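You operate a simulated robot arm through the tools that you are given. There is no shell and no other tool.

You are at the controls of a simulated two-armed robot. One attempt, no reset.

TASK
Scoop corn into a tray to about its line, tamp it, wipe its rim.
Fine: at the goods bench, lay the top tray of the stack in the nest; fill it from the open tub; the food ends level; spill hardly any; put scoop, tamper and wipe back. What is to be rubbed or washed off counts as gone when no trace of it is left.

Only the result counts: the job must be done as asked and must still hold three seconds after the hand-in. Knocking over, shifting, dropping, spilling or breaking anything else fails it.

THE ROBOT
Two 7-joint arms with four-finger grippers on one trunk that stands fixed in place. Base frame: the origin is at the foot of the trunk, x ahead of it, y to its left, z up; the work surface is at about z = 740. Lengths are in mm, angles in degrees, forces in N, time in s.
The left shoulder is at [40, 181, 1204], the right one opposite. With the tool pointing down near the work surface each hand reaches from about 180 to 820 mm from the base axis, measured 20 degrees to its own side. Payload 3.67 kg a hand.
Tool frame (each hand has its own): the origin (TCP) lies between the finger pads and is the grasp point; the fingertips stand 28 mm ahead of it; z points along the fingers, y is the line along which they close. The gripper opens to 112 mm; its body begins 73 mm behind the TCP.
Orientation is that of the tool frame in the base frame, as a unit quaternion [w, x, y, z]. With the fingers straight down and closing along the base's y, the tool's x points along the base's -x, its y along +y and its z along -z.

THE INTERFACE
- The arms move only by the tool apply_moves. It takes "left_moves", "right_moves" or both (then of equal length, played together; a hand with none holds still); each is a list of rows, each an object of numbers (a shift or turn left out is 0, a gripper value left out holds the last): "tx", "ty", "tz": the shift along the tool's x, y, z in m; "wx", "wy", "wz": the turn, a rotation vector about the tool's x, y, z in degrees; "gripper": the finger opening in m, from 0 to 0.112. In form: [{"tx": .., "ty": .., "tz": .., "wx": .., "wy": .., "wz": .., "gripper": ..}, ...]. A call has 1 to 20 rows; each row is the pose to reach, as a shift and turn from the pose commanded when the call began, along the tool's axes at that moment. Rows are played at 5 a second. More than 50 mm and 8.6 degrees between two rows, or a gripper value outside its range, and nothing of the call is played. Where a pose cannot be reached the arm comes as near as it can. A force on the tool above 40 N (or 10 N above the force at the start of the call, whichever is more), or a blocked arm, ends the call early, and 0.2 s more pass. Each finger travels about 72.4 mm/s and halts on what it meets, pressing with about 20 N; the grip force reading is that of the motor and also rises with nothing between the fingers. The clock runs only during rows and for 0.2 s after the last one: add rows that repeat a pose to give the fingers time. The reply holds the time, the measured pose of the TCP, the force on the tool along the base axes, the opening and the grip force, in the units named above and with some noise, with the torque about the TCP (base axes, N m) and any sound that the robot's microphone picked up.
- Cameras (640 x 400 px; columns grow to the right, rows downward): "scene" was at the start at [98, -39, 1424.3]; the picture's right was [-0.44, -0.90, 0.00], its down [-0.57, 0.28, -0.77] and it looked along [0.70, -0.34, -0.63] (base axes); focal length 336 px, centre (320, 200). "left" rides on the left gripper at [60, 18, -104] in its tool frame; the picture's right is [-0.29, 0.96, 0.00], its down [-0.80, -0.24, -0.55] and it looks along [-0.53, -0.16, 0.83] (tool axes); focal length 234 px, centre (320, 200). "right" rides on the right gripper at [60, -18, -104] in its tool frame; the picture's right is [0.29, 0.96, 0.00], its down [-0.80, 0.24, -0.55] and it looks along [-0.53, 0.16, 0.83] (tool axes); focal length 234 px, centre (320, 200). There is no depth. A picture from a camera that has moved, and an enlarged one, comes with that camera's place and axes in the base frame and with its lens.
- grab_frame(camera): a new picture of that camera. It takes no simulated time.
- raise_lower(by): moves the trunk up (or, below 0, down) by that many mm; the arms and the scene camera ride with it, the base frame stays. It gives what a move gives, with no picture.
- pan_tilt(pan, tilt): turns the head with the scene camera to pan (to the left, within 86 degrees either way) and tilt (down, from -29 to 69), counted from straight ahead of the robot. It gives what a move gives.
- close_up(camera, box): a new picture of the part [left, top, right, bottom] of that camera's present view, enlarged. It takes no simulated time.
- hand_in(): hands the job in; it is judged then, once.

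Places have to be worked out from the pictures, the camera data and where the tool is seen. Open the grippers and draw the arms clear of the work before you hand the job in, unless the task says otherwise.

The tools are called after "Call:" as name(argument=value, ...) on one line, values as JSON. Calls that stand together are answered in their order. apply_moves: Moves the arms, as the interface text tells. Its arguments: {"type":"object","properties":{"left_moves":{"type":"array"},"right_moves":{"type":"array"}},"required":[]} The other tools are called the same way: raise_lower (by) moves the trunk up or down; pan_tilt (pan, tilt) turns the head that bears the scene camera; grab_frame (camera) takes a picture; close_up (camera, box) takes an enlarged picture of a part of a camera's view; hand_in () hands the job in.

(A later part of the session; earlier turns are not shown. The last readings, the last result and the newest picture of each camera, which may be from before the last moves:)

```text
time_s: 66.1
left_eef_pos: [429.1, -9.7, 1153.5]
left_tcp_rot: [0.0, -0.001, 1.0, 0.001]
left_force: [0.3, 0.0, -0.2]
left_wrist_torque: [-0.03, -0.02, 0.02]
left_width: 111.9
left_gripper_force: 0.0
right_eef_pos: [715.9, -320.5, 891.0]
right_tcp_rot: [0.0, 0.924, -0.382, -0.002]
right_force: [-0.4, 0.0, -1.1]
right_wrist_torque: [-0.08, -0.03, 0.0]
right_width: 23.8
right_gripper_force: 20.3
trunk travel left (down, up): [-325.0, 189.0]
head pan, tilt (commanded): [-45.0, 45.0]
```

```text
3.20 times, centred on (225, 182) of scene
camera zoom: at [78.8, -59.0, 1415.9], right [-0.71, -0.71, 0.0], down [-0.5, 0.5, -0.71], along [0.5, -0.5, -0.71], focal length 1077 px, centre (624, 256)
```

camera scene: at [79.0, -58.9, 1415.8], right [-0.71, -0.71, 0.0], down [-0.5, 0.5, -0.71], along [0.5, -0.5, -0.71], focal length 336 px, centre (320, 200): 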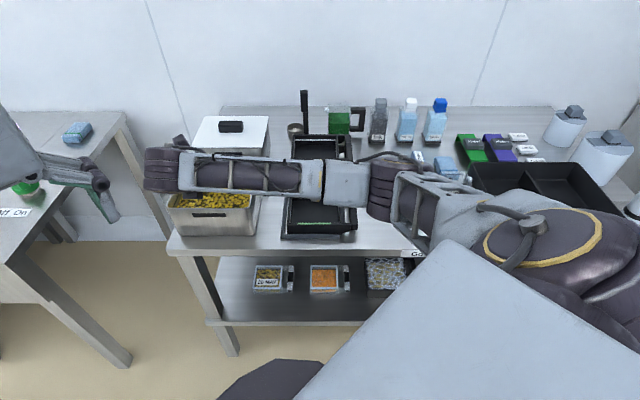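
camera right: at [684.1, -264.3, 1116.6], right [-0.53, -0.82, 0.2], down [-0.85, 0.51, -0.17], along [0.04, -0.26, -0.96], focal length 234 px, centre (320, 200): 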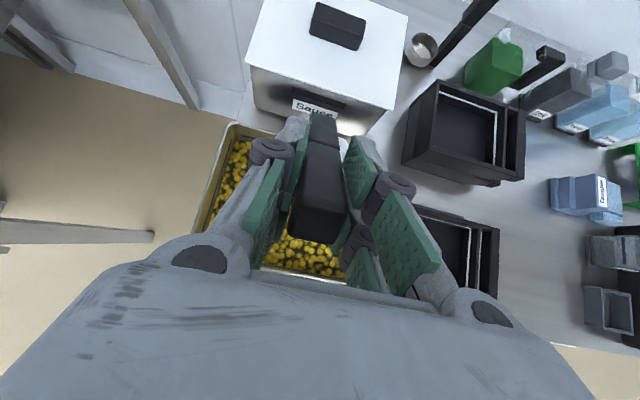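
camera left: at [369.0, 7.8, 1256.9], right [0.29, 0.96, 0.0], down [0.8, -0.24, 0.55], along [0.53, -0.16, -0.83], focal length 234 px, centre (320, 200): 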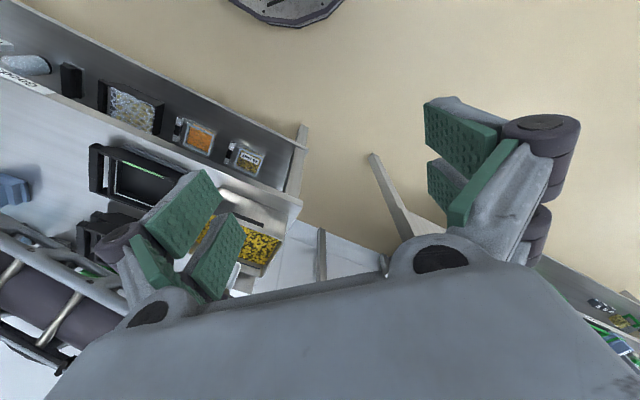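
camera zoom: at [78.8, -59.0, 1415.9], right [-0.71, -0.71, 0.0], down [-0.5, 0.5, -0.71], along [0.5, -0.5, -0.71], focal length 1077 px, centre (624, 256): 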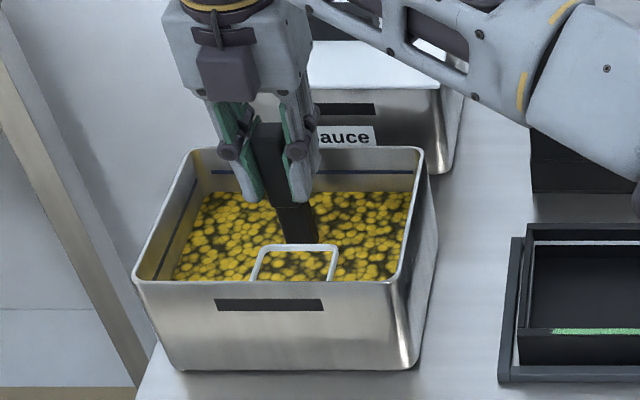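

The bowl is level with its rim just above the surface and appears to hold corn; the tub level dropped slightly. I lift it slowly.

Call:
apply_moves(right_moves=[{"tz": -0.01}, {"tz": -0.025}, {"tz": -0.045}, {"tz": -0.07}, {"tz": -0.095}, {"tz": -0.1}, {"tz": -0.1}])

Call:
close_up(camera="scene", box=[160, 120, 290, 245])

Call:
grab_frame(camera="right")

```text
time_s: 67.7
left_eef_pos: [428.9, -9.9, 1153.4]
left_tcp_rot: [0.0, -0.001, 1.0, 0.0]
left_force: [0.2, -0.4, -0.1]
left_wrist_torque: [-0.01, 0.03, -0.02]
left_width: 112.0
left_gripper_force: 0.0
right_eef_pos: [716.9, -321.3, 991.6]
right_tcp_rot: [0.0, 0.924, -0.383, 0.001]
right_force: [0.2, 0.1, -2.3]
right_wrist_torque: [-0.03, -0.03, -0.01]
right_width: 24.1
right_gripper_force: 19.6
trunk travel left (down, up): [-325.0, 189.0]
head pan, tilt (commanded): [-45.0, 45.0]
```

```text
3.20 times, centred on (225, 182) of scene
camera zoom: at [79.0, -58.9, 1415.8], right [-0.71, -0.71, 0.0], down [-0.5, 0.5, -0.71], along [0.5, -0.5, -0.71], focal length 1077 px, centre (624, 256)
```

zoom: 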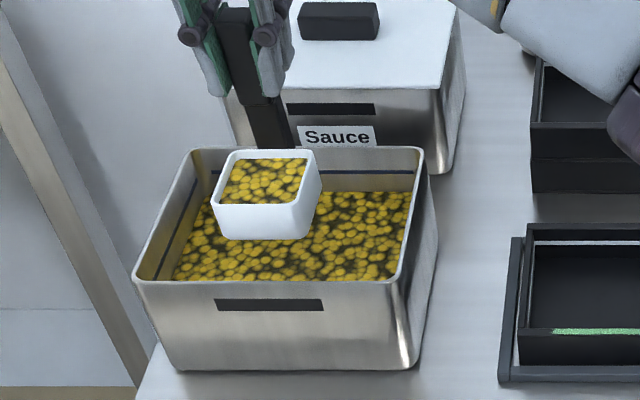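

```text
taken
camera right: at [770.6, -349.5, 1093.5], right [-0.47, -0.88, 0.0], down [-0.73, 0.39, 0.55], along [-0.49, 0.26, -0.83], focal length 234 px, centre (320, 200)
```

right: 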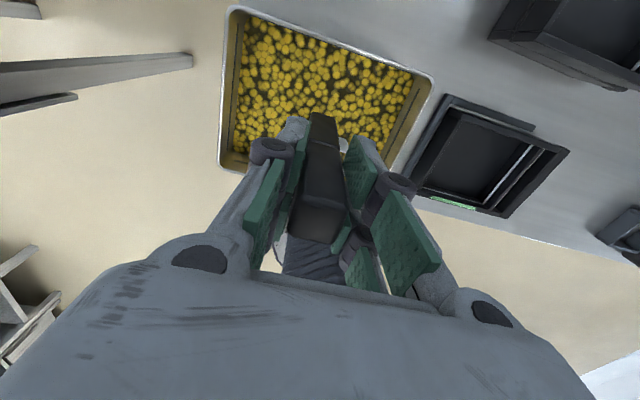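

The bowl is nicely full, just below the rim. I carry it level over to the tray (left half), lip planned at s≈712, t≈−52, z≈840.

Call:
apply_moves(right_moves=[{"tx": 0.003, "ty": 0.01}, {"tx": 0.01, "ty": 0.035}, {"tx": 0.018, "ty": 0.065}, {"tx": 0.026, "ty": 0.1}, {"tx": 0.034, "ty": 0.135}, {"tx": 0.042, "ty": 0.17}, {"tx": 0.048, "ty": 0.2}, {"tx": 0.052, "ty": 0.22}, {"tx": 0.053, "ty": 0.228}, {"tx": 0.053, "ty": 0.228, "tz": 0.02}, {"tx": 0.053, "ty": 0.228, "tz": 0.045}, {"tx": 0.053, "ty": 0.228, "tz": 0.065}, {"tx": 0.053, "ty": 0.228, "tz": 0.0716}, {"tx": 0.053, "ty": 0.228, "tz": 0.0716}])

Call:
close_up(camera="scene", box=[250, 110, 390, 250])

Call:
grab_frame(camera="scene")

```text
time_s: 70.7
left_eef_pos: [429.9, -8.9, 1153.1]
left_tcp_rot: [0.001, 0.0, 1.0, 0.0]
left_force: [-0.6, 0.9, -0.1]
left_wrist_torque: [0.01, 0.03, 0.01]
left_width: 112.0
left_gripper_force: 0.0
right_eef_pos: [590.6, -518.0, 918.0]
right_tcp_rot: [0.0, 0.924, -0.382, 0.0]
right_force: [1.2, 0.5, -1.7]
right_wrist_torque: [-0.06, -0.06, 0.01]
right_width: 23.9
right_gripper_force: 19.7
trunk travel left (down, up): [-325.0, 189.0]
head pan, tilt (commanded): [-45.0, 45.0]
```

```text
2.86 times, centred on (320, 180) of scene
camera zoom: at [78.9, -59.1, 1415.9], right [-0.71, -0.71, 0.0], down [-0.5, 0.5, -0.71], along [0.5, -0.5, -0.71], focal length 961 px, centre (320, 257)
```

zoom: 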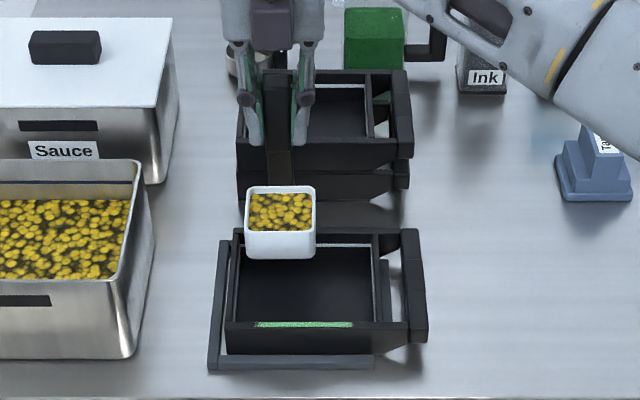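

```text
taken
camera scene: at [78.9, -59.1, 1415.9], right [-0.71, -0.71, 0.0], down [-0.5, 0.5, -0.71], along [0.5, -0.5, -0.71], focal length 336 px, centre (320, 200)
```

scene: 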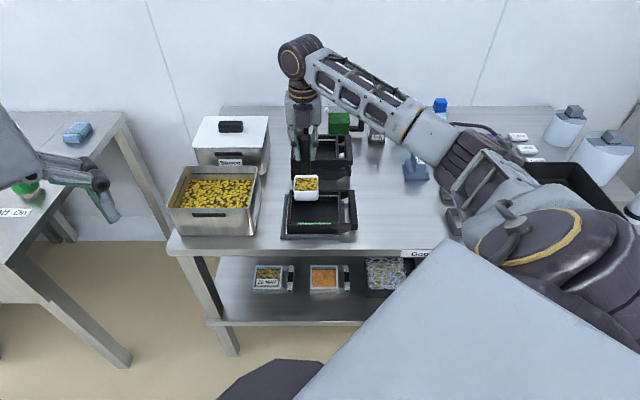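

Bowl is over the left half of the tray (lip s≈709, z≈838). I pour, rotating about the lip and moving the lip a little to spread the corn.

Call:
apply_moves(right_moves=[{"tx": -0.0019, "tz": -0.0097, "wy": 8}, {"tx": -0.005, "tz": -0.0176, "wy": 16}, {"tx": -0.014, "tz": -0.0236, "wy": 24}, {"tx": -0.0358, "tz": -0.0276, "wy": 32}, {"tx": -0.059, "tz": -0.0295, "wy": 40}, {"tx": -0.0823, "tz": -0.0293, "wy": 48}, {"tx": -0.1054, "tz": -0.0269, "wy": 56}, {"tx": -0.127, "tz": -0.0225, "wy": 64}, {"tx": -0.1469, "tz": -0.016, "wy": 72}, {"tx": -0.1658, "tz": -0.0078, "wy": 80}, {"tx": -0.1743, "tz": 0.0023, "wy": 88}, {"tx": -0.1804, "tz": 0.0138, "wy": 96}, {"tx": -0.1828, "tz": 0.0266, "wy": 104}, {"tx": -0.1833, "tz": 0.0404, "wy": 112}, {"tx": -0.1818, "tz": 0.055, "wy": 120}, {"tx": -0.1842, "tz": 0.0702, "wy": 128}, {"tx": -0.1842, "tz": 0.0702, "wy": 128}, {"tx": -0.1842, "tz": 0.0702, "wy": 128}])

Call:
close_up(camera="scene", box=[250, 110, 390, 250])

Call:
grab_frame(camera="scene")

```text
time_s: 74.5
left_eef_pos: [428.7, -10.0, 1151.1]
left_tcp_rot: [0.0, 0.0, 1.0, 0.001]
left_force: [-0.8, 0.1, 0.1]
left_wrist_torque: [0.01, -0.02, -0.02]
left_width: 111.9
left_gripper_force: 0.0
right_eef_pos: [462.1, -390.6, 849.5]
right_tcp_rot: [0.344, 0.405, -0.168, 0.831]
right_force: [-0.5, 0.3, -1.3]
right_wrist_torque: [0.07, 0.11, 0.01]
right_width: 23.7
right_gripper_force: 20.3
trunk travel left (down, up): [-325.0, 189.0]
head pan, tilt (commanded): [-45.0, 45.0]
```

```text
2.86 times, centred on (320, 180) of scene
camera zoom: at [78.9, -59.0, 1415.9], right [-0.71, -0.71, 0.0], down [-0.5, 0.5, -0.71], along [0.5, -0.5, -0.71], focal length 961 px, centre (320, 257)
```

zoom: 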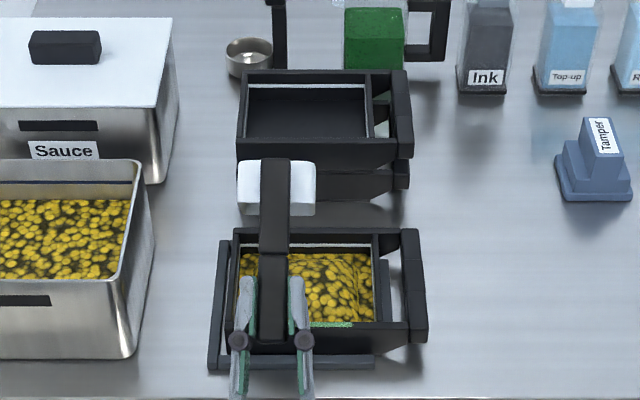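

```text
taken
camera scene: at [78.9, -59.0, 1415.9], right [-0.71, -0.71, 0.0], down [-0.5, 0.5, -0.71], along [0.5, -0.5, -0.71], focal length 336 px, centre (320, 200)
```

scene: 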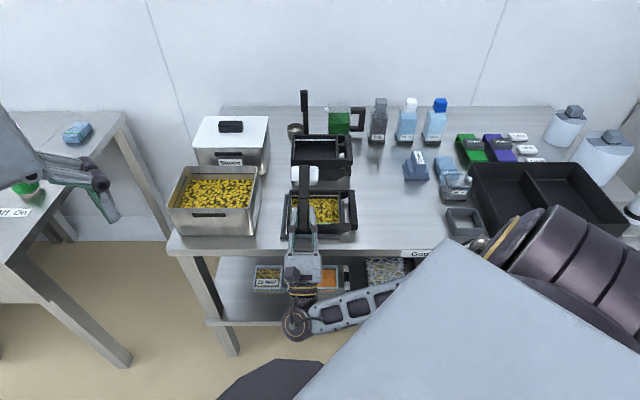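

The corn landed in the tray, nothing outside it. I tilt back along the same path.

Call:
apply_moves(right_moves=[{"tx": 0.0105, "tz": 0.0113, "wy": -8}, {"tx": 0.0192, "tz": 0.0238, "wy": -16}, {"tx": 0.0261, "tz": 0.0374, "wy": -24}, {"tx": 0.031, "tz": 0.0519, "wy": -32}, {"tx": 0.0339, "tz": 0.0669, "wy": -40}, {"tx": 0.0347, "tz": 0.0822, "wy": -48}, {"tx": 0.0333, "tz": 0.0974, "wy": -56}, {"tx": 0.0298, "tz": 0.1124, "wy": -64}, {"tx": 0.0243, "tz": 0.1266, "wy": -72}, {"tx": 0.0169, "tz": 0.14, "wy": -80}, {"tx": 0.0076, "tz": 0.1522, "wy": -88}, {"tx": -0.0032, "tz": 0.163, "wy": -96}, {"tx": -0.0155, "tz": 0.1722, "wy": -104}, {"tx": -0.0288, "tz": 0.1795, "wy": -112}, {"tx": -0.0431, "tz": 0.185, "wy": -120}, {"tx": -0.0581, "tz": 0.1884, "wy": -128}, {"tx": -0.0581, "tz": 0.1884, "wy": -128}])

Call:
close_up(camera="scene", box=[260, 150, 370, 250])

Call:
close_up(camera="scene", box=[280, 160, 350, 230])

```text
time_s: 78.1
left_eef_pos: [427.9, -9.6, 1153.6]
left_tcp_rot: [0.0, 0.0, 1.0, 0.001]
left_force: [-0.1, 0.1, 0.1]
left_wrist_torque: [0.04, -0.01, 0.03]
left_width: 112.1
left_gripper_force: 0.0
right_eef_pos: [590.9, -521.1, 920.0]
right_tcp_rot: [0.0, 0.925, -0.381, -0.001]
right_force: [-0.2, 0.0, -1.9]
right_wrist_torque: [0.02, -0.05, 0.01]
right_width: 23.9
right_gripper_force: 19.5
trunk travel left (down, up): [-325.0, 189.0]
head pan, tilt (commanded): [-45.0, 45.0]
```

```text
4.00 times, centred on (315, 200) of scene
camera zoom: at [78.1, -58.9, 1415.9], right [-0.71, -0.71, 0.0], down [-0.5, 0.5, -0.71], along [0.5, -0.5, -0.71], focal length 1346 px, centre (340, 200)
```

zoom: 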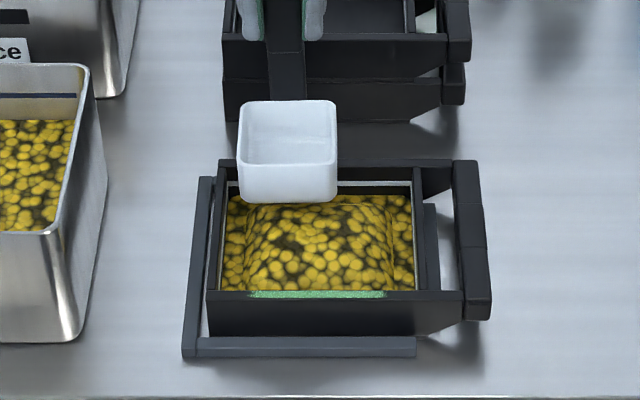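

```text
5.71 times, centred on (315, 195) of scene
camera zoom: at [78.1, -58.9, 1415.9], right [-0.71, -0.71, 0.0], down [-0.5, 0.5, -0.71], along [0.5, -0.5, -0.71], focal length 1922 px, centre (349, 229)
```

zoom: 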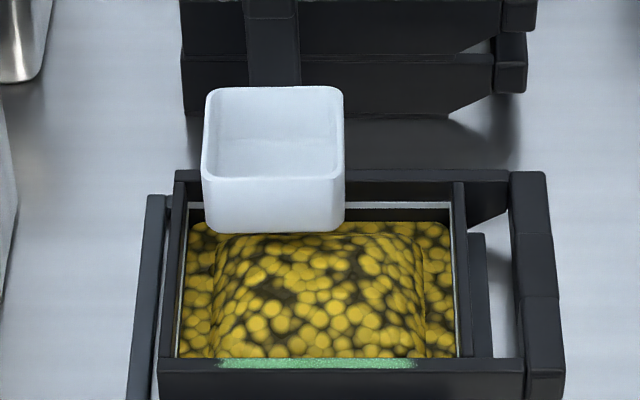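

The scoop emptied fully; the corn makes a mound in the tray (one scoop ≈ 7–8 mm of level). I go back for a second scoop the same way.

Call:
apply_moves(right_moves=[{"tz": -0.03}, {"tz": -0.065}, {"tx": -0.01, "ty": -0.02, "tz": -0.08}, {"tx": -0.024, "ty": -0.06, "tz": -0.08}, {"tx": -0.038, "ty": -0.1, "tz": -0.08}, {"tx": -0.052, "ty": -0.14, "tz": -0.08}, {"tx": -0.066, "ty": -0.18, "tz": -0.08}, {"tx": -0.08, "ty": -0.215, "tz": -0.08}, {"tx": -0.084, "ty": -0.23, "tz": -0.08}, {"tx": -0.084, "ty": -0.23, "tz": -0.08, "wy": 7}, {"tx": -0.084, "ty": -0.23, "tz": -0.08, "wy": 15}, {"tx": -0.084, "ty": -0.23, "tz": -0.08, "wy": 23}, {"tx": -0.084, "ty": -0.23, "tz": -0.08, "wy": 31}, {"tx": -0.084, "ty": -0.23, "tz": -0.08, "wy": 39}, {"tx": -0.084, "ty": -0.23, "tz": -0.08, "wy": 45}, {"tx": -0.084, "ty": -0.23, "tz": -0.08, "wy": 45}])

```text
time_s: 81.5
left_eef_pos: [429.4, -9.4, 1153.1]
left_tcp_rot: [0.0, 0.0, 1.0, 0.0]
left_force: [0.5, -0.6, -0.2]
left_wrist_torque: [-0.02, 0.01, 0.02]
left_width: 112.1
left_gripper_force: 0.0
right_eef_pos: [695.9, -298.8, 998.6]
right_tcp_rot: [0.146, 0.854, -0.353, 0.354]
right_force: [0.4, 0.0, -1.2]
right_wrist_torque: [0.01, 0.05, -0.01]
right_width: 23.7
right_gripper_force: 19.8
trunk travel left (down, up): [-325.0, 189.0]
head pan, tilt (commanded): [-45.0, 45.0]
```

At the same start pose as before. I descend, then sweep and curl as in the first scoop.

Call:
apply_moves(right_moves=[{"tx": -0.0141, "tz": 0.0141}, {"tx": -0.0283, "tz": 0.0283}, {"tx": -0.0424, "tz": 0.0424}, {"tx": -0.0495, "tz": 0.0495}, {"tx": -0.0566, "tz": 0.0566}, {"tx": -0.0636, "tz": 0.0636}, {"tx": -0.0693, "tz": 0.0693}, {"tx": -0.0749, "tz": 0.0749}, {"tx": -0.0792, "tz": 0.0792}, {"tx": -0.0827, "tz": 0.0827}])

Call:
apply_moves(right_moves=[{"tx": -0.007, "tz": -0.007}, {"tx": -0.014, "tz": -0.014}, {"tx": -0.021, "tz": -0.021}, {"tx": -0.028, "tz": -0.028}, {"tx": -0.032, "tz": -0.032}, {"tx": -0.02, "tz": -0.027, "wy": -8}, {"tx": -0.007, "tz": -0.019, "wy": -16}, {"tx": 0.004, "tz": -0.009, "wy": -24}, {"tx": 0.0133, "tz": 0.001, "wy": -32}, {"tx": 0.0217, "tz": 0.0105, "wy": -40}, {"tx": 0.0266, "tz": 0.0158, "wy": -45}, {"tx": 0.0266, "tz": 0.0158, "wy": -45}])

Call:
apply_moves(right_moves=[{"tz": -0.01}, {"tz": -0.025}, {"tz": -0.045}, {"tz": -0.07}, {"tz": -0.095}, {"tz": -0.1}, {"tz": -0.1}])

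Call:
close_up(camera="scene", box=[160, 120, 290, 245])

```text
time_s: 83.7
left_eef_pos: [427.0, -8.8, 1153.9]
left_tcp_rot: [0.0, 0.0, 1.0, -0.001]
left_force: [-0.2, 0.4, -0.5]
left_wrist_torque: [-0.02, -0.03, -0.01]
left_width: 112.0
left_gripper_force: 0.0
right_eef_pos: [693.9, -297.3, 881.4]
right_tcp_rot: [0.146, 0.854, -0.353, 0.354]
right_force: [-8.3, 9.2, 2.6]
right_wrist_torque: [0.44, 0.41, 0.1]
right_width: 23.7
right_gripper_force: 20.6
trunk travel left (down, up): [-325.0, 189.0]
head pan, tilt (commanded): [-45.0, 45.0]
```

```text
time_s: 86.3
left_eef_pos: [428.3, -9.9, 1153.6]
left_tcp_rot: [0.0, 0.0, 1.0, 0.0]
left_force: [-0.3, -0.2, -0.2]
left_wrist_torque: [-0.01, 0.01, 0.0]
left_width: 112.2
left_gripper_force: 0.0
right_eef_pos: [714.8, -317.5, 889.1]
right_tcp_rot: [0.0, 0.924, -0.382, -0.001]
right_force: [0.3, 0.3, -1.4]
right_wrist_torque: [-0.05, -0.02, 0.01]
right_width: 24.0
right_gripper_force: 19.5
trunk travel left (down, up): [-325.0, 189.0]
head pan, tilt (commanded): [-45.0, 45.0]
```

```text
time_s: 87.9
left_eef_pos: [429.8, -9.9, 1153.2]
left_tcp_rot: [0.0, 0.0, 1.0, 0.0]
left_force: [0.1, 0.5, 0.5]
left_wrist_torque: [-0.01, -0.02, 0.02]
left_width: 112.1
left_gripper_force: 0.0
right_eef_pos: [715.0, -318.4, 990.1]
right_tcp_rot: [0.0, 0.924, -0.383, 0.0]
right_force: [1.0, -0.3, -2.7]
right_wrist_torque: [-0.03, -0.03, 0.0]
right_width: 23.7
right_gripper_force: 20.0
trunk travel left (down, up): [-325.0, 189.0]
head pan, tilt (commanded): [-45.0, 45.0]
```

```text
3.20 times, centred on (225, 182) of scene
camera zoom: at [79.0, -58.9, 1415.8], right [-0.71, -0.71, 0.0], down [-0.5, 0.5, -0.71], along [0.5, -0.5, -0.71], focal length 1077 px, centre (624, 256)
```

zoom: 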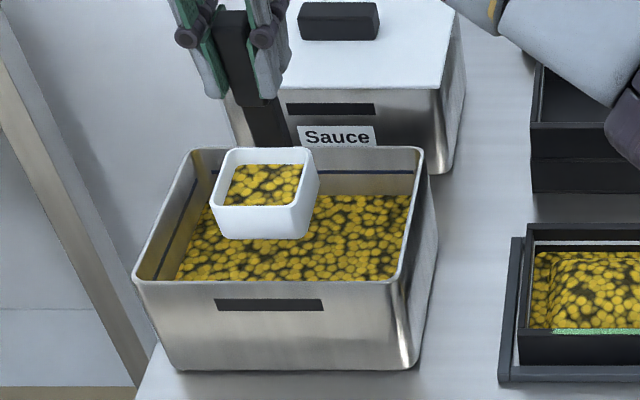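

The second scoop is nearly full; the brief 12 N contact with the back wall didn't visibly shift the tub (I'll start further forward next time). I carry it over the tray, pouring a bit right of centre.

Call:
apply_moves(right_moves=[{"tx": 0.003, "ty": 0.01}, {"tx": 0.01, "ty": 0.035}, {"tx": 0.018, "ty": 0.07}, {"tx": 0.026, "ty": 0.11}, {"tx": 0.034, "ty": 0.15}, {"tx": 0.042, "ty": 0.19}, {"tx": 0.048, "ty": 0.225}, {"tx": 0.052, "ty": 0.25}, {"tx": 0.053, "ty": 0.265}, {"tx": 0.053, "ty": 0.265, "tz": 0.02}, {"tx": 0.053, "ty": 0.265, "tz": 0.045}, {"tx": 0.053, "ty": 0.265, "tz": 0.065}, {"tx": 0.053, "ty": 0.265, "tz": 0.0716}, {"tx": 0.053, "ty": 0.265, "tz": 0.0716}])

Call:
close_up(camera="scene", box=[250, 110, 390, 250])

```text
time_s: 90.9
left_eef_pos: [429.9, -10.2, 1154.2]
left_tcp_rot: [0.0, 0.0, 1.0, 0.0]
left_force: [-1.3, 1.4, -0.6]
left_wrist_torque: [0.0, 0.03, 0.02]
left_width: 112.2
left_gripper_force: 0.1
right_eef_pos: [565.7, -546.2, 918.1]
right_tcp_rot: [0.0, 0.924, -0.383, 0.0]
right_force: [-0.3, 0.3, -1.7]
right_wrist_torque: [-0.02, -0.02, 0.02]
right_width: 23.9
right_gripper_force: 20.1
trunk travel left (down, up): [-325.0, 189.0]
head pan, tilt (commanded): [-45.0, 45.0]
```

```text
2.86 times, centred on (320, 180) of scene
camera zoom: at [78.8, -59.2, 1415.9], right [-0.71, -0.71, 0.0], down [-0.5, 0.5, -0.71], along [0.5, -0.5, -0.71], focal length 961 px, centre (320, 257)
```

zoom: 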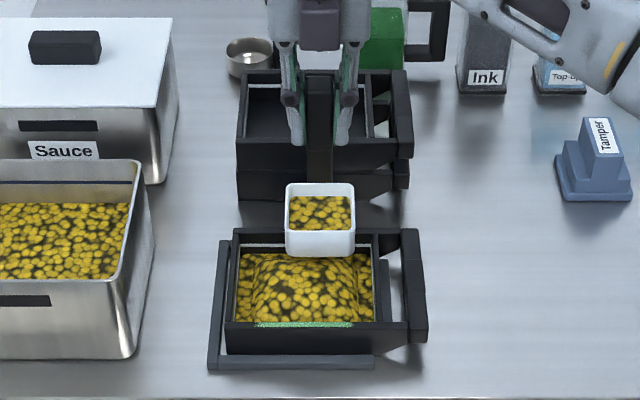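

Over the tray at t≈−14. I pour with the same motion.

Call:
apply_moves(right_moves=[{"tx": -0.0019, "tz": -0.0097, "wy": 8}, {"tx": -0.005, "tz": -0.0176, "wy": 16}, {"tx": -0.014, "tz": -0.0236, "wy": 24}, {"tx": -0.0358, "tz": -0.0276, "wy": 32}, {"tx": -0.059, "tz": -0.0295, "wy": 40}, {"tx": -0.0823, "tz": -0.0293, "wy": 48}, {"tx": -0.1054, "tz": -0.0269, "wy": 56}, {"tx": -0.127, "tz": -0.0225, "wy": 64}, {"tx": -0.1469, "tz": -0.016, "wy": 72}, {"tx": -0.1658, "tz": -0.0078, "wy": 80}, {"tx": -0.1743, "tz": 0.0023, "wy": 88}, {"tx": -0.1804, "tz": 0.0138, "wy": 96}, {"tx": -0.1828, "tz": 0.0266, "wy": 104}, {"tx": -0.1833, "tz": 0.0404, "wy": 112}, {"tx": -0.1818, "tz": 0.055, "wy": 120}, {"tx": -0.1842, "tz": 0.0702, "wy": 128}, {"tx": -0.1842, "tz": 0.0702, "wy": 128}, {"tx": -0.1842, "tz": 0.0702, "wy": 128}])

Call:
close_up(camera="scene", box=[250, 110, 390, 250])

Call:
apply_moves(right_moves=[{"tx": 0.0105, "tz": 0.0113, "wy": -8}, {"tx": 0.0192, "tz": 0.0238, "wy": -16}, {"tx": 0.0261, "tz": 0.0374, "wy": -24}, {"tx": 0.031, "tz": 0.0519, "wy": -32}, {"tx": 0.0339, "tz": 0.0669, "wy": -40}, {"tx": 0.0347, "tz": 0.0822, "wy": -48}, {"tx": 0.0333, "tz": 0.0974, "wy": -56}, {"tx": 0.0298, "tz": 0.1124, "wy": -64}, {"tx": 0.0243, "tz": 0.1266, "wy": -72}, {"tx": 0.0169, "tz": 0.14, "wy": -80}, {"tx": 0.0076, "tz": 0.1522, "wy": -88}, {"tx": -0.0032, "tz": 0.163, "wy": -96}, {"tx": -0.0155, "tz": 0.1722, "wy": -104}, {"tx": -0.0288, "tz": 0.1795, "wy": -112}, {"tx": -0.0431, "tz": 0.185, "wy": -120}, {"tx": -0.0581, "tz": 0.1884, "wy": -128}, {"tx": -0.0581, "tz": 0.1884, "wy": -128}])

Call:
close_up(camera="scene", box=[280, 160, 350, 230])

```text
time_s: 94.7
left_eef_pos: [429.6, -10.1, 1153.0]
left_tcp_rot: [0.001, 0.0, 1.0, 0.0]
left_force: [-0.1, 0.1, 0.0]
left_wrist_torque: [0.01, 0.02, 0.0]
left_width: 112.0
left_gripper_force: 0.0
right_eef_pos: [438.0, -411.1, 847.0]
right_tcp_rot: [0.343, 0.406, -0.167, 0.83]
right_force: [-0.7, -0.1, -1.7]
right_wrist_torque: [0.08, 0.09, 0.0]
right_width: 23.8
right_gripper_force: 19.8
trunk travel left (down, up): [-325.0, 189.0]
head pan, tilt (commanded): [-45.0, 45.0]
```

```text
2.86 times, centred on (320, 180) of scene
camera zoom: at [78.9, -59.0, 1415.9], right [-0.71, -0.71, 0.0], down [-0.5, 0.5, -0.71], along [0.5, -0.5, -0.71], focal length 961 px, centre (320, 257)
```

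zoom: 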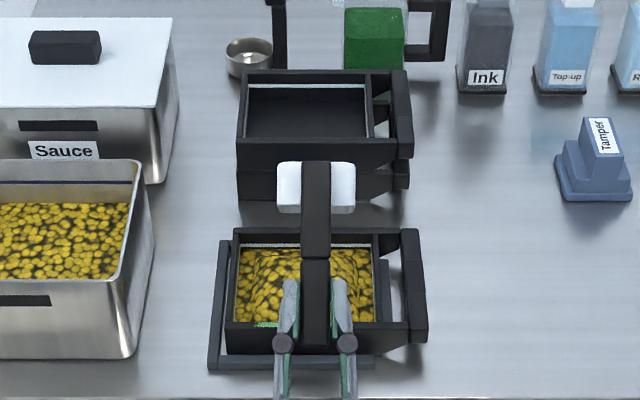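

```text
time_s: 98.3
left_eef_pos: [428.3, -9.7, 1151.8]
left_tcp_rot: [0.0, 0.0, 1.0, 0.0]
left_force: [-0.3, 0.6, 0.8]
left_wrist_torque: [0.0, -0.06, 0.0]
left_width: 112.0
left_gripper_force: 0.0
right_eef_pos: [563.5, -543.4, 918.1]
right_tcp_rot: [-0.001, 0.924, -0.382, -0.001]
right_force: [0.2, 0.0, -1.8]
right_wrist_torque: [-0.03, 0.01, 0.0]
right_width: 23.8
right_gripper_force: 20.0
trunk travel left (down, up): [-325.0, 189.0]
head pan, tilt (commanded): [-45.0, 45.0]
```

```text
5.71 times, centred on (315, 195) of scene
camera zoom: at [78.0, -58.8, 1415.9], right [-0.71, -0.71, 0.0], down [-0.5, 0.5, -0.71], along [0.5, -0.5, -0.71], focal length 1922 px, centre (349, 229)
```

zoom: 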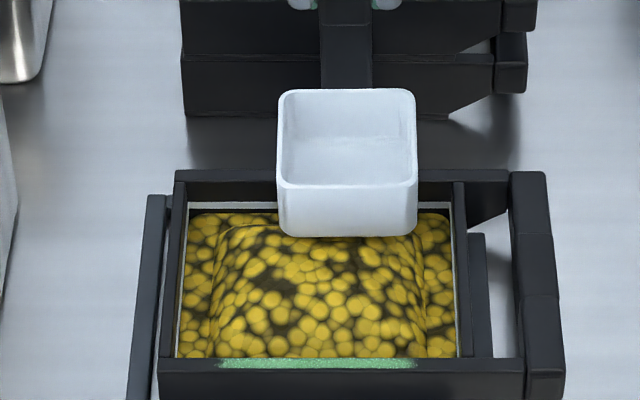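

Second scoop added; edges are at z≈761 with a mound, still under the line at 767. I look from the wrist camera to judge the mound height.

Call:
grab_frame(camera="right")

Call:
close_up(camera="right", box=[200, 40, 420, 180])

```text
taken
camera right: at [619.7, -571.8, 1021.2], right [-0.47, -0.88, 0.0], down [-0.73, 0.39, 0.56], along [-0.49, 0.26, -0.83], focal length 234 px, centre (320, 200)
```

right: 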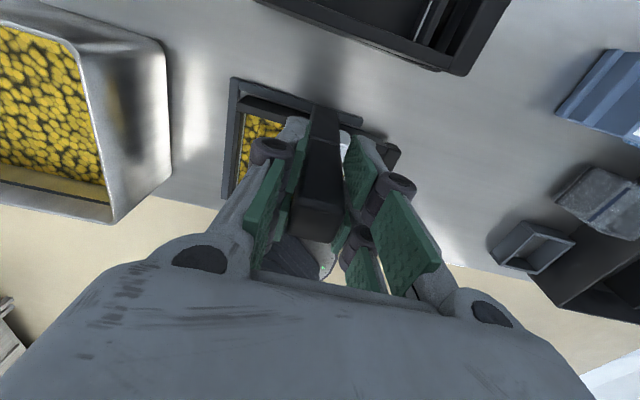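

```text
2.86 times, centred on (310, 110) of right
camera zoom: at [619.7, -571.8, 1021.2], right [-0.47, -0.88, 0.0], down [-0.73, 0.39, 0.56], along [-0.49, 0.26, -0.83], focal length 669 px, centre (349, 457)
```

zoom: 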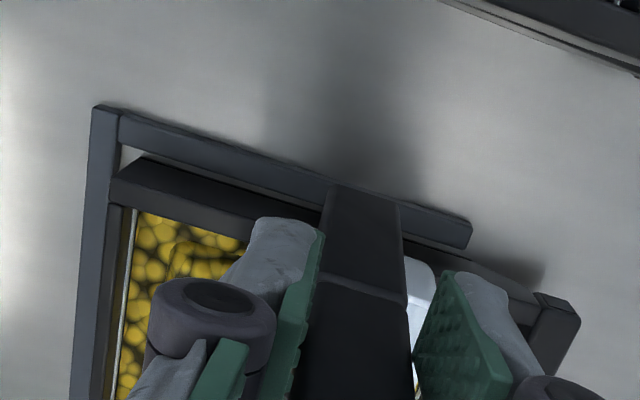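

The hand blocks it; I move back over the tub (level scoop) and look at the tray from there.

Call:
apply_moves(right_moves=[{"tz": -0.03}, {"tz": -0.065}, {"tx": -0.01, "ty": -0.02, "tz": -0.08}, {"tx": -0.024, "ty": -0.06, "tz": -0.08}, {"tx": -0.038, "ty": -0.1, "tz": -0.08}, {"tx": -0.052, "ty": -0.14, "tz": -0.08}, {"tx": -0.066, "ty": -0.18, "tz": -0.08}, {"tx": -0.08, "ty": -0.22, "tz": -0.08}, {"tx": -0.088, "ty": -0.25, "tz": -0.08}, {"tx": -0.088, "ty": -0.265, "tz": -0.08}, {"tx": -0.088, "ty": -0.265, "tz": -0.08}])

Call:
close_up(camera="scene", box=[280, 160, 350, 230])

Call:
close_up(camera="right", box=[400, 60, 600, 240])

Call:
close_up(camera="left", box=[80, 130, 200, 230])

```text
time_s: 100.7
left_eef_pos: [428.6, -9.2, 1152.7]
left_tcp_rot: [0.0, 0.0, 1.0, -0.001]
left_force: [0.3, -0.1, -0.8]
left_wrist_torque: [0.01, 0.0, -0.01]
left_width: 111.6
left_gripper_force: 0.1
right_eef_pos: [691.8, -293.5, 999.1]
right_tcp_rot: [-0.001, 0.924, -0.383, 0.0]
right_force: [-0.7, -0.5, -1.6]
right_wrist_torque: [0.01, 0.01, -0.02]
right_width: 23.9
right_gripper_force: 19.8
trunk travel left (down, up): [-325.0, 189.0]
head pan, tilt (commanded): [-45.0, 45.0]
```

```text
5.71 times, centred on (315, 195) of scene
camera zoom: at [78.7, -59.2, 1415.9], right [-0.71, -0.71, 0.0], down [-0.5, 0.5, -0.71], along [0.5, -0.5, -0.71], focal length 1922 px, centre (349, 229)
```

zoom: 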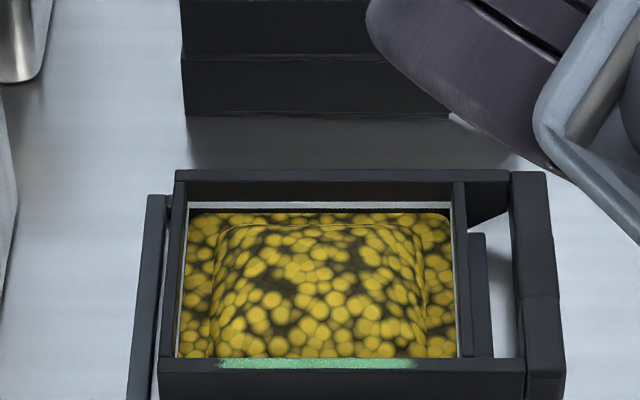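

```text
2.22 times, centred on (500, 150) of right
camera zoom: at [746.1, -322.4, 1102.3], right [-0.47, -0.88, 0.0], down [-0.73, 0.39, 0.55], along [-0.49, 0.26, -0.83], focal length 520 px, centre (-80, 311)
```

zoom: 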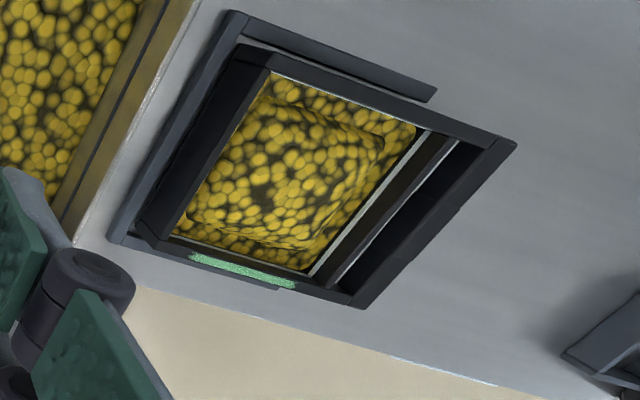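

```text
4.00 times, centred on (140, 180) of left
camera zoom: at [368.8, 7.7, 1257.0], right [0.29, 0.96, 0.0], down [0.8, -0.24, 0.55], along [0.53, -0.16, -0.83], focal length 937 px, centre (1040, 280)
```

zoom: 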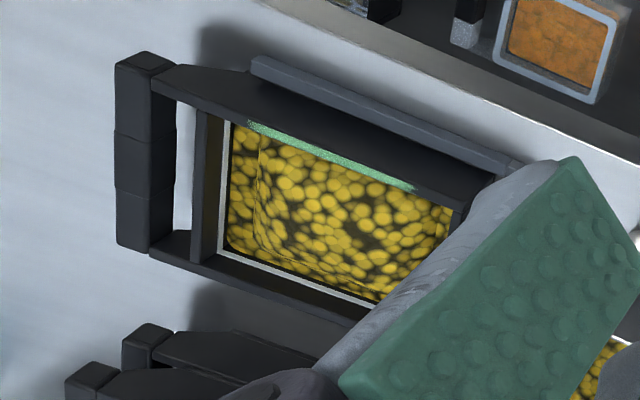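

Edges are at ~67% of the line height, so a partial third scoop (~50 mL) is needed. I'll take it shallower, letting the lip leave the surface at ~30° tilt.

Call:
apply_moves(right_moves=[{"wy": 8}, {"wy": 16}, {"wy": 24}, {"wy": 32}, {"wy": 40}, {"wy": 45}, {"wy": 45}])

Call:
apply_moves(right_moves=[{"tx": -0.0141, "tz": 0.0141}, {"tx": -0.0283, "tz": 0.0283}, {"tx": -0.0424, "tz": 0.0424}, {"tx": -0.0495, "tz": 0.0495}, {"tx": -0.0566, "tz": 0.0566}, {"tx": -0.0636, "tz": 0.0636}, {"tx": -0.0693, "tz": 0.0693}, {"tx": -0.0749, "tz": 0.0749}, {"tx": -0.0778, "tz": 0.0778}, {"tx": -0.0778, "tz": 0.0778}])

Call:
apply_moves(right_moves=[{"tx": -0.008, "tz": -0.008}, {"tx": -0.016, "tz": -0.016}, {"tx": -0.024, "tz": -0.024}, {"tx": -0.0311, "tz": -0.0311}, {"tx": -0.0146, "tz": -0.026, "wy": -8}, {"tx": 0.0005, "tz": -0.0199, "wy": -16}, {"tx": 0.013, "tz": -0.0119, "wy": -24}, {"tx": 0.023, "tz": -0.0023, "wy": -32}, {"tx": 0.03, "tz": 0.0085, "wy": -40}, {"tx": 0.0343, "tz": 0.0145, "wy": -45}, {"tx": 0.0343, "tz": 0.0145, "wy": -45}])

Call:
apply_moves(right_moves=[{"tz": -0.01}, {"tz": -0.025}, {"tz": -0.045}, {"tz": -0.07}, {"tz": -0.086}, {"tz": -0.086}])

Call:
close_up(camera="scene", box=[160, 120, 290, 245])

```text
time_s: 102.3
left_eef_pos: [429.3, -8.2, 1153.3]
left_tcp_rot: [0.0, 0.0, 1.0, 0.0]
left_force: [-0.1, 0.4, -0.7]
left_wrist_torque: [0.0, -0.01, 0.01]
left_width: 112.1
left_gripper_force: 0.0
right_eef_pos: [692.2, -293.7, 997.1]
right_tcp_rot: [0.146, 0.854, -0.353, 0.354]
right_force: [-0.4, 0.4, -1.5]
right_wrist_torque: [-0.01, 0.04, 0.02]
right_width: 23.8
right_gripper_force: 20.4
trunk travel left (down, up): [-325.0, 189.0]
head pan, tilt (commanded): [-45.0, 45.0]
```

```text
time_s: 104.5
left_eef_pos: [427.7, -9.3, 1153.6]
left_tcp_rot: [0.0, 0.0, 1.0, 0.0]
left_force: [-0.2, -1.3, 0.0]
left_wrist_torque: [0.01, 0.0, -0.02]
left_width: 112.1
left_gripper_force: 0.1
right_eef_pos: [691.8, -292.0, 888.7]
right_tcp_rot: [0.146, 0.854, -0.353, 0.354]
right_force: [-2.8, 4.0, -0.6]
right_wrist_torque: [0.24, 0.19, 0.06]
right_width: 23.7
right_gripper_force: 20.1
trunk travel left (down, up): [-325.0, 189.0]
head pan, tilt (commanded): [-45.0, 45.0]
```

```text
time_s: 106.9
left_eef_pos: [428.9, -10.2, 1152.7]
left_tcp_rot: [0.0, 0.0, 1.0, 0.0]
left_force: [-0.1, 0.0, 0.5]
left_wrist_torque: [-0.01, 0.01, 0.01]
left_width: 111.8
left_gripper_force: 0.1
right_eef_pos: [715.5, -317.5, 902.8]
right_tcp_rot: [-0.001, 0.924, -0.382, -0.001]
right_force: [0.7, -0.1, -0.8]
right_wrist_torque: [0.0, -0.05, -0.02]
right_width: 23.9
right_gripper_force: 20.0
trunk travel left (down, up): [-325.0, 189.0]
head pan, tilt (commanded): [-45.0, 45.0]
```

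```text
time_s: 108.3
left_eef_pos: [429.0, -10.5, 1153.1]
left_tcp_rot: [0.0, 0.001, 1.0, 0.0]
left_force: [-0.8, 0.4, 0.3]
left_wrist_torque: [-0.02, 0.0, 0.03]
left_width: 111.8
left_gripper_force: 0.1
right_eef_pos: [715.2, -318.7, 991.0]
right_tcp_rot: [0.0, 0.924, -0.381, 0.0]
right_force: [-0.2, 0.0, -0.8]
right_wrist_torque: [0.0, -0.05, -0.04]
right_width: 23.7
right_gripper_force: 20.0
trunk travel left (down, up): [-325.0, 189.0]
head pan, tilt (commanded): [-45.0, 45.0]
```

```text
3.20 times, centred on (225, 182) of scene
camera zoom: at [79.1, -59.1, 1415.8], right [-0.71, -0.71, 0.0], down [-0.5, 0.5, -0.71], along [0.5, -0.5, -0.71], focal length 1077 px, centre (624, 256)
```

zoom: 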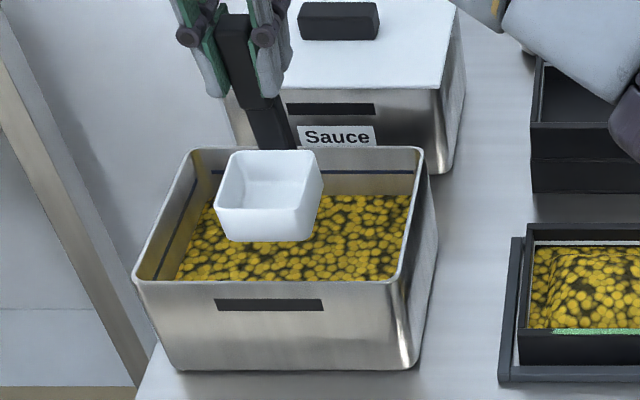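

The third scoop came up empty – the mouth wasn't submerged. I'll plunge the level bowl straight down so its rim is ~7 mm under the surface, then lift.

Call:
apply_moves(right_moves=[{"tz": 0.025}, {"tz": 0.05}, {"tz": 0.07}, {"tz": 0.085}, {"tz": 0.097}, {"tz": 0.107}, {"tz": 0.115}, {"tz": 0.121}, {"tz": 0.121}])

Call:
close_up(camera="scene", box=[160, 120, 290, 245])

```text
time_s: 110.3
left_eef_pos: [427.0, -9.3, 1154.0]
left_tcp_rot: [0.001, 0.0, 1.0, 0.0]
left_force: [-0.3, -0.7, 0.4]
left_wrist_torque: [0.02, 0.0, 0.01]
left_width: 111.9
left_gripper_force: 0.1
right_eef_pos: [716.6, -318.0, 870.4]
right_tcp_rot: [-0.001, 0.924, -0.382, 0.001]
right_force: [0.8, -2.9, 17.7]
right_wrist_torque: [0.02, 0.1, 0.0]
right_width: 23.6
right_gripper_force: 20.3
trunk travel left (down, up): [-325.0, 189.0]
head pan, tilt (commanded): [-45.0, 45.0]
```

```text
3.20 times, centred on (225, 182) of scene
camera zoom: at [76.6, -58.6, 1416.1], right [-0.71, -0.71, 0.0], down [-0.5, 0.5, -0.71], along [0.5, -0.5, -0.71], focal length 1077 px, centre (624, 256)
```

zoom: 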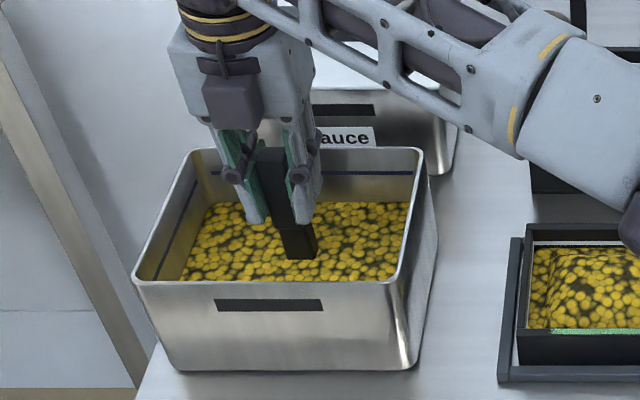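

The bowl is fully submerged (slight bottom contact, 18 N) and the tub level dropped as it filled. I lift straight up.

Call:
apply_moves(right_moves=[{"tz": -0.005}, {"tz": -0.015}, {"tz": -0.03}, {"tz": -0.05}, {"tz": -0.08}, {"tz": -0.11}, {"tz": -0.121}, {"tz": -0.121}])

Call:
close_up(camera="scene", box=[160, 120, 290, 245])

```text
time_s: 112.1
left_eef_pos: [428.5, -9.4, 1153.0]
left_tcp_rot: [0.0, 0.0, 1.0, 0.0]
left_force: [0.4, 0.4, -1.0]
left_wrist_torque: [0.0, -0.01, -0.03]
left_width: 112.0
left_gripper_force: 0.0
right_eef_pos: [717.5, -317.7, 990.1]
right_tcp_rot: [0.0, 0.924, -0.382, 0.0]
right_force: [-0.3, -0.1, -2.2]
right_wrist_torque: [-0.09, -0.05, 0.0]
right_width: 23.9
right_gripper_force: 19.8
trunk travel left (down, up): [-325.0, 189.0]
head pan, tilt (commanded): [-45.0, 45.0]
```

```text
3.20 times, centred on (225, 182) of scene
camera zoom: at [79.0, -59.0, 1415.8], right [-0.71, -0.71, 0.0], down [-0.5, 0.5, -0.71], along [0.5, -0.5, -0.71], focal length 1077 px, centre (624, 256)
```

zoom: 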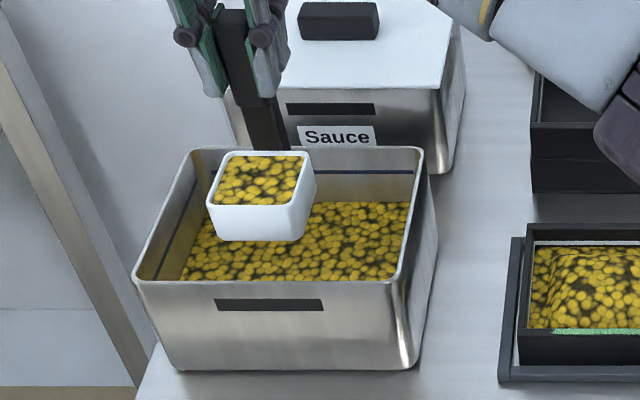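

Now the bowl is full to the rim. I only need part of it, so I carry it over the tray centre and will pour in stages.

Call:
apply_moves(right_moves=[{"tx": 0.003, "ty": 0.008}, {"tx": 0.01, "ty": 0.03}, {"tx": 0.018, "ty": 0.065}, {"tx": 0.026, "ty": 0.105}, {"tx": 0.034, "ty": 0.145}, {"tx": 0.042, "ty": 0.185}, {"tx": 0.048, "ty": 0.22}, {"tx": 0.052, "ty": 0.245}, {"tx": 0.052, "ty": 0.254}, {"tx": 0.052, "ty": 0.254, "tz": 0.02}, {"tx": 0.052, "ty": 0.254, "tz": 0.045}, {"tx": 0.052, "ty": 0.254, "tz": 0.065}, {"tx": 0.052, "ty": 0.254, "tz": 0.071}, {"tx": 0.052, "ty": 0.254, "tz": 0.071}])

Call:
apply_moves(right_moves=[{"tx": -0.0119, "tz": -0.0097, "wy": 8}, {"tx": -0.025, "tz": -0.0176, "wy": 16}, {"tx": -0.025, "tz": -0.0176, "wy": 16}])

Call:
close_up(camera="scene", box=[280, 150, 360, 230])

```text
time_s: 115.1
left_eef_pos: [428.7, -10.6, 1152.4]
left_tcp_rot: [0.0, -0.001, 1.0, 0.0]
left_force: [-0.5, 0.1, -0.5]
left_wrist_torque: [0.0, -0.01, -0.04]
left_width: 112.0
left_gripper_force: 0.0
right_eef_pos: [574.1, -535.0, 917.3]
right_tcp_rot: [-0.001, 0.924, -0.382, 0.0]
right_force: [0.1, 0.5, -2.3]
right_wrist_torque: [-0.06, -0.05, 0.02]
right_width: 23.9
right_gripper_force: 20.0
trunk travel left (down, up): [-325.0, 189.0]
head pan, tilt (commanded): [-45.0, 45.0]
```

```text
time_s: 115.9
left_eef_pos: [430.4, -9.5, 1153.1]
left_tcp_rot: [-0.001, -0.001, 1.0, 0.0]
left_force: [0.4, 0.0, 0.0]
left_wrist_torque: [0.04, -0.03, -0.01]
left_width: 112.1
left_gripper_force: 0.1
right_eef_pos: [557.5, -517.5, 934.3]
right_tcp_rot: [0.054, 0.915, -0.379, 0.129]
right_force: [0.8, -0.2, -2.1]
right_wrist_torque: [0.0, 0.02, 0.0]
right_width: 24.2
right_gripper_force: 19.7
trunk travel left (down, up): [-325.0, 189.0]
head pan, tilt (commanded): [-45.0, 45.0]
```

```text
5.00 times, centred on (320, 190) of scene
camera zoom: at [79.9, -59.5, 1415.7], right [-0.71, -0.71, 0.0], down [-0.5, 0.5, -0.71], along [0.5, -0.5, -0.71], focal length 1682 px, centre (320, 250)
```

zoom: 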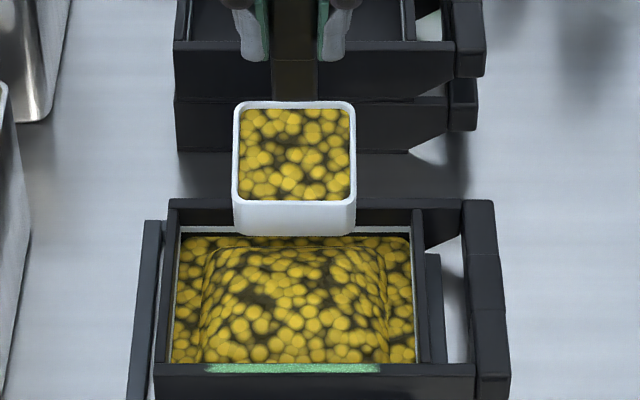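

At 16° nothing has poured yet. I tilt further to 32°, then 40°, checking each time.

Call:
apply_moves(right_moves=[{"tx": -0.0119, "tz": -0.0097, "wy": 8}, {"tx": -0.025, "tz": -0.0176, "wy": 16}, {"tx": -0.025, "tz": -0.0176, "wy": 16}])

Call:
close_up(camera="scene", box=[280, 150, 360, 230])

Call:
apply_moves(right_moves=[{"tx": -0.0119, "tz": -0.0097, "wy": 8}, {"tx": -0.0119, "tz": -0.0097, "wy": 8}])

Call:
close_up(camera="scene", box=[280, 150, 360, 230])

```text
time_s: 116.7
left_eef_pos: [429.5, -10.2, 1153.1]
left_tcp_rot: [0.0, -0.001, 1.0, 0.001]
left_force: [-0.4, -0.5, 0.1]
left_wrist_torque: [0.02, 0.03, -0.03]
left_width: 112.0
left_gripper_force: 0.0
right_eef_pos: [535.8, -496.6, 946.0]
right_tcp_rot: [0.106, 0.888, -0.368, 0.255]
right_force: [-0.3, -0.9, -2.2]
right_wrist_torque: [0.06, 0.06, -0.01]
right_width: 24.3
right_gripper_force: 19.8
trunk travel left (down, up): [-325.0, 189.0]
head pan, tilt (commanded): [-45.0, 45.0]
```

```text
5.00 times, centred on (320, 190) of scene
camera zoom: at [79.3, -59.5, 1415.8], right [-0.71, -0.71, 0.0], down [-0.5, 0.5, -0.71], along [0.5, -0.5, -0.71], focal length 1682 px, centre (320, 250)
```

zoom: 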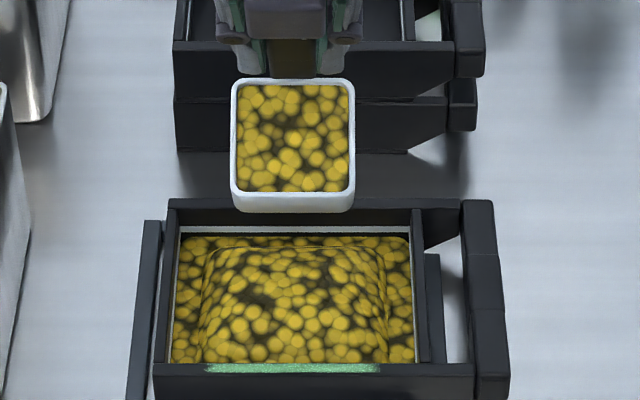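

```text
time_s: 117.3
left_eef_pos: [429.4, -9.9, 1153.2]
left_tcp_rot: [-0.001, -0.001, 1.0, -0.001]
left_force: [0.2, -0.5, 0.2]
left_wrist_torque: [0.0, 0.02, -0.02]
left_width: 112.2
left_gripper_force: 0.0
right_eef_pos: [525.3, -486.7, 946.7]
right_tcp_rot: [0.131, 0.869, -0.358, 0.316]
right_force: [0.6, 0.6, -3.0]
right_wrist_torque: [0.05, 0.07, 0.03]
right_width: 23.9
right_gripper_force: 19.8
trunk travel left (down, up): [-325.0, 189.0]
head pan, tilt (commanded): [-45.0, 45.0]
```

```text
5.00 times, centred on (320, 190) of scene
camera zoom: at [79.5, -59.6, 1415.8], right [-0.71, -0.71, 0.0], down [-0.5, 0.5, -0.71], along [0.5, -0.5, -0.71], focal length 1682 px, centre (320, 250)
```

zoom: 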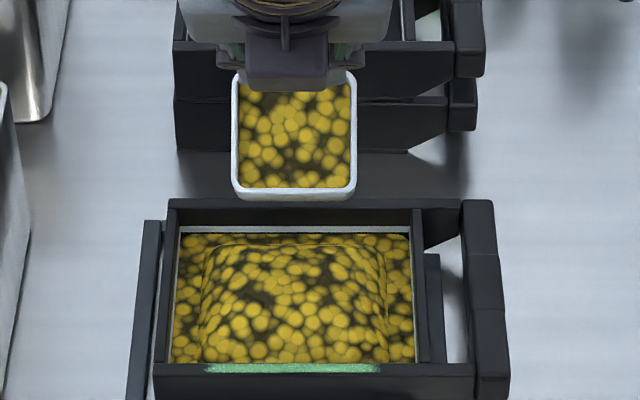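

Pouring seems to be starting at 40° (tray edge rising slightly). I hold here for a moment to see whether it keeps flowing.

Call:
apply_moves(right_moves=[{"tx": 0.0}, {"tx": 0.0}, {"tx": 0.0}])

Call:
close_up(camera="scene", box=[280, 150, 360, 230])

```text
time_s: 118.1
left_eef_pos: [428.8, -9.8, 1151.7]
left_tcp_rot: [-0.001, -0.001, 1.0, 0.0]
left_force: [-0.2, -0.4, -0.2]
left_wrist_torque: [0.01, -0.01, -0.01]
left_width: 111.9
left_gripper_force: 0.0
right_eef_pos: [523.7, -486.1, 946.9]
right_tcp_rot: [0.13, 0.869, -0.359, 0.316]
right_force: [-0.6, 0.5, -2.0]
right_wrist_torque: [0.04, 0.08, -0.03]
right_width: 23.8
right_gripper_force: 20.3
trunk travel left (down, up): [-325.0, 189.0]
head pan, tilt (commanded): [-45.0, 45.0]
```

```text
5.00 times, centred on (320, 190) of scene
camera zoom: at [78.7, -59.0, 1415.9], right [-0.71, -0.71, 0.0], down [-0.5, 0.5, -0.71], along [0.5, -0.5, -0.71], focal length 1682 px, centre (320, 250)
```

zoom: 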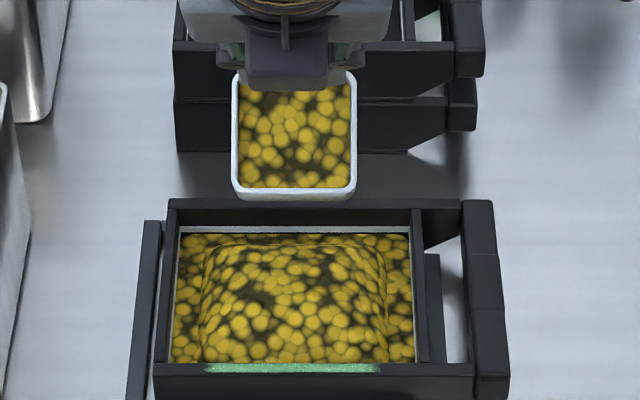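

The pour depends on tilt only. I go to 48° and check, then on.

Call:
apply_moves(right_moves=[{"tx": -0.0119, "tz": -0.0097, "wy": 8}, {"tx": -0.0119, "tz": -0.0097, "wy": 8}])

Call:
close_up(camera="scene", box=[280, 150, 360, 230])

```text
time_s: 118.7
left_eef_pos: [429.6, -9.4, 1152.9]
left_tcp_rot: [-0.001, 0.0, 1.0, 0.0]
left_force: [0.0, 0.2, 0.6]
left_wrist_torque: [0.01, 0.0, -0.03]
left_width: 111.6
left_gripper_force: 0.0
right_eef_pos: [514.1, -475.2, 946.9]
right_tcp_rot: [0.155, 0.844, -0.35, 0.375]
right_force: [0.1, -1.0, -2.2]
right_wrist_torque: [0.04, 0.05, 0.01]
right_width: 24.1
right_gripper_force: 20.0
trunk travel left (down, up): [-325.0, 189.0]
head pan, tilt (commanded): [-45.0, 45.0]
```

```text
5.00 times, centred on (320, 190) of scene
camera zoom: at [79.2, -59.4, 1415.8], right [-0.71, -0.71, 0.0], down [-0.5, 0.5, -0.71], along [0.5, -0.5, -0.71], focal length 1682 px, centre (320, 250)
```

zoom: 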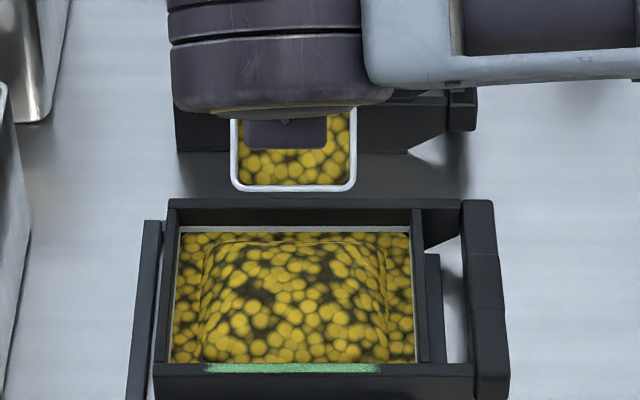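

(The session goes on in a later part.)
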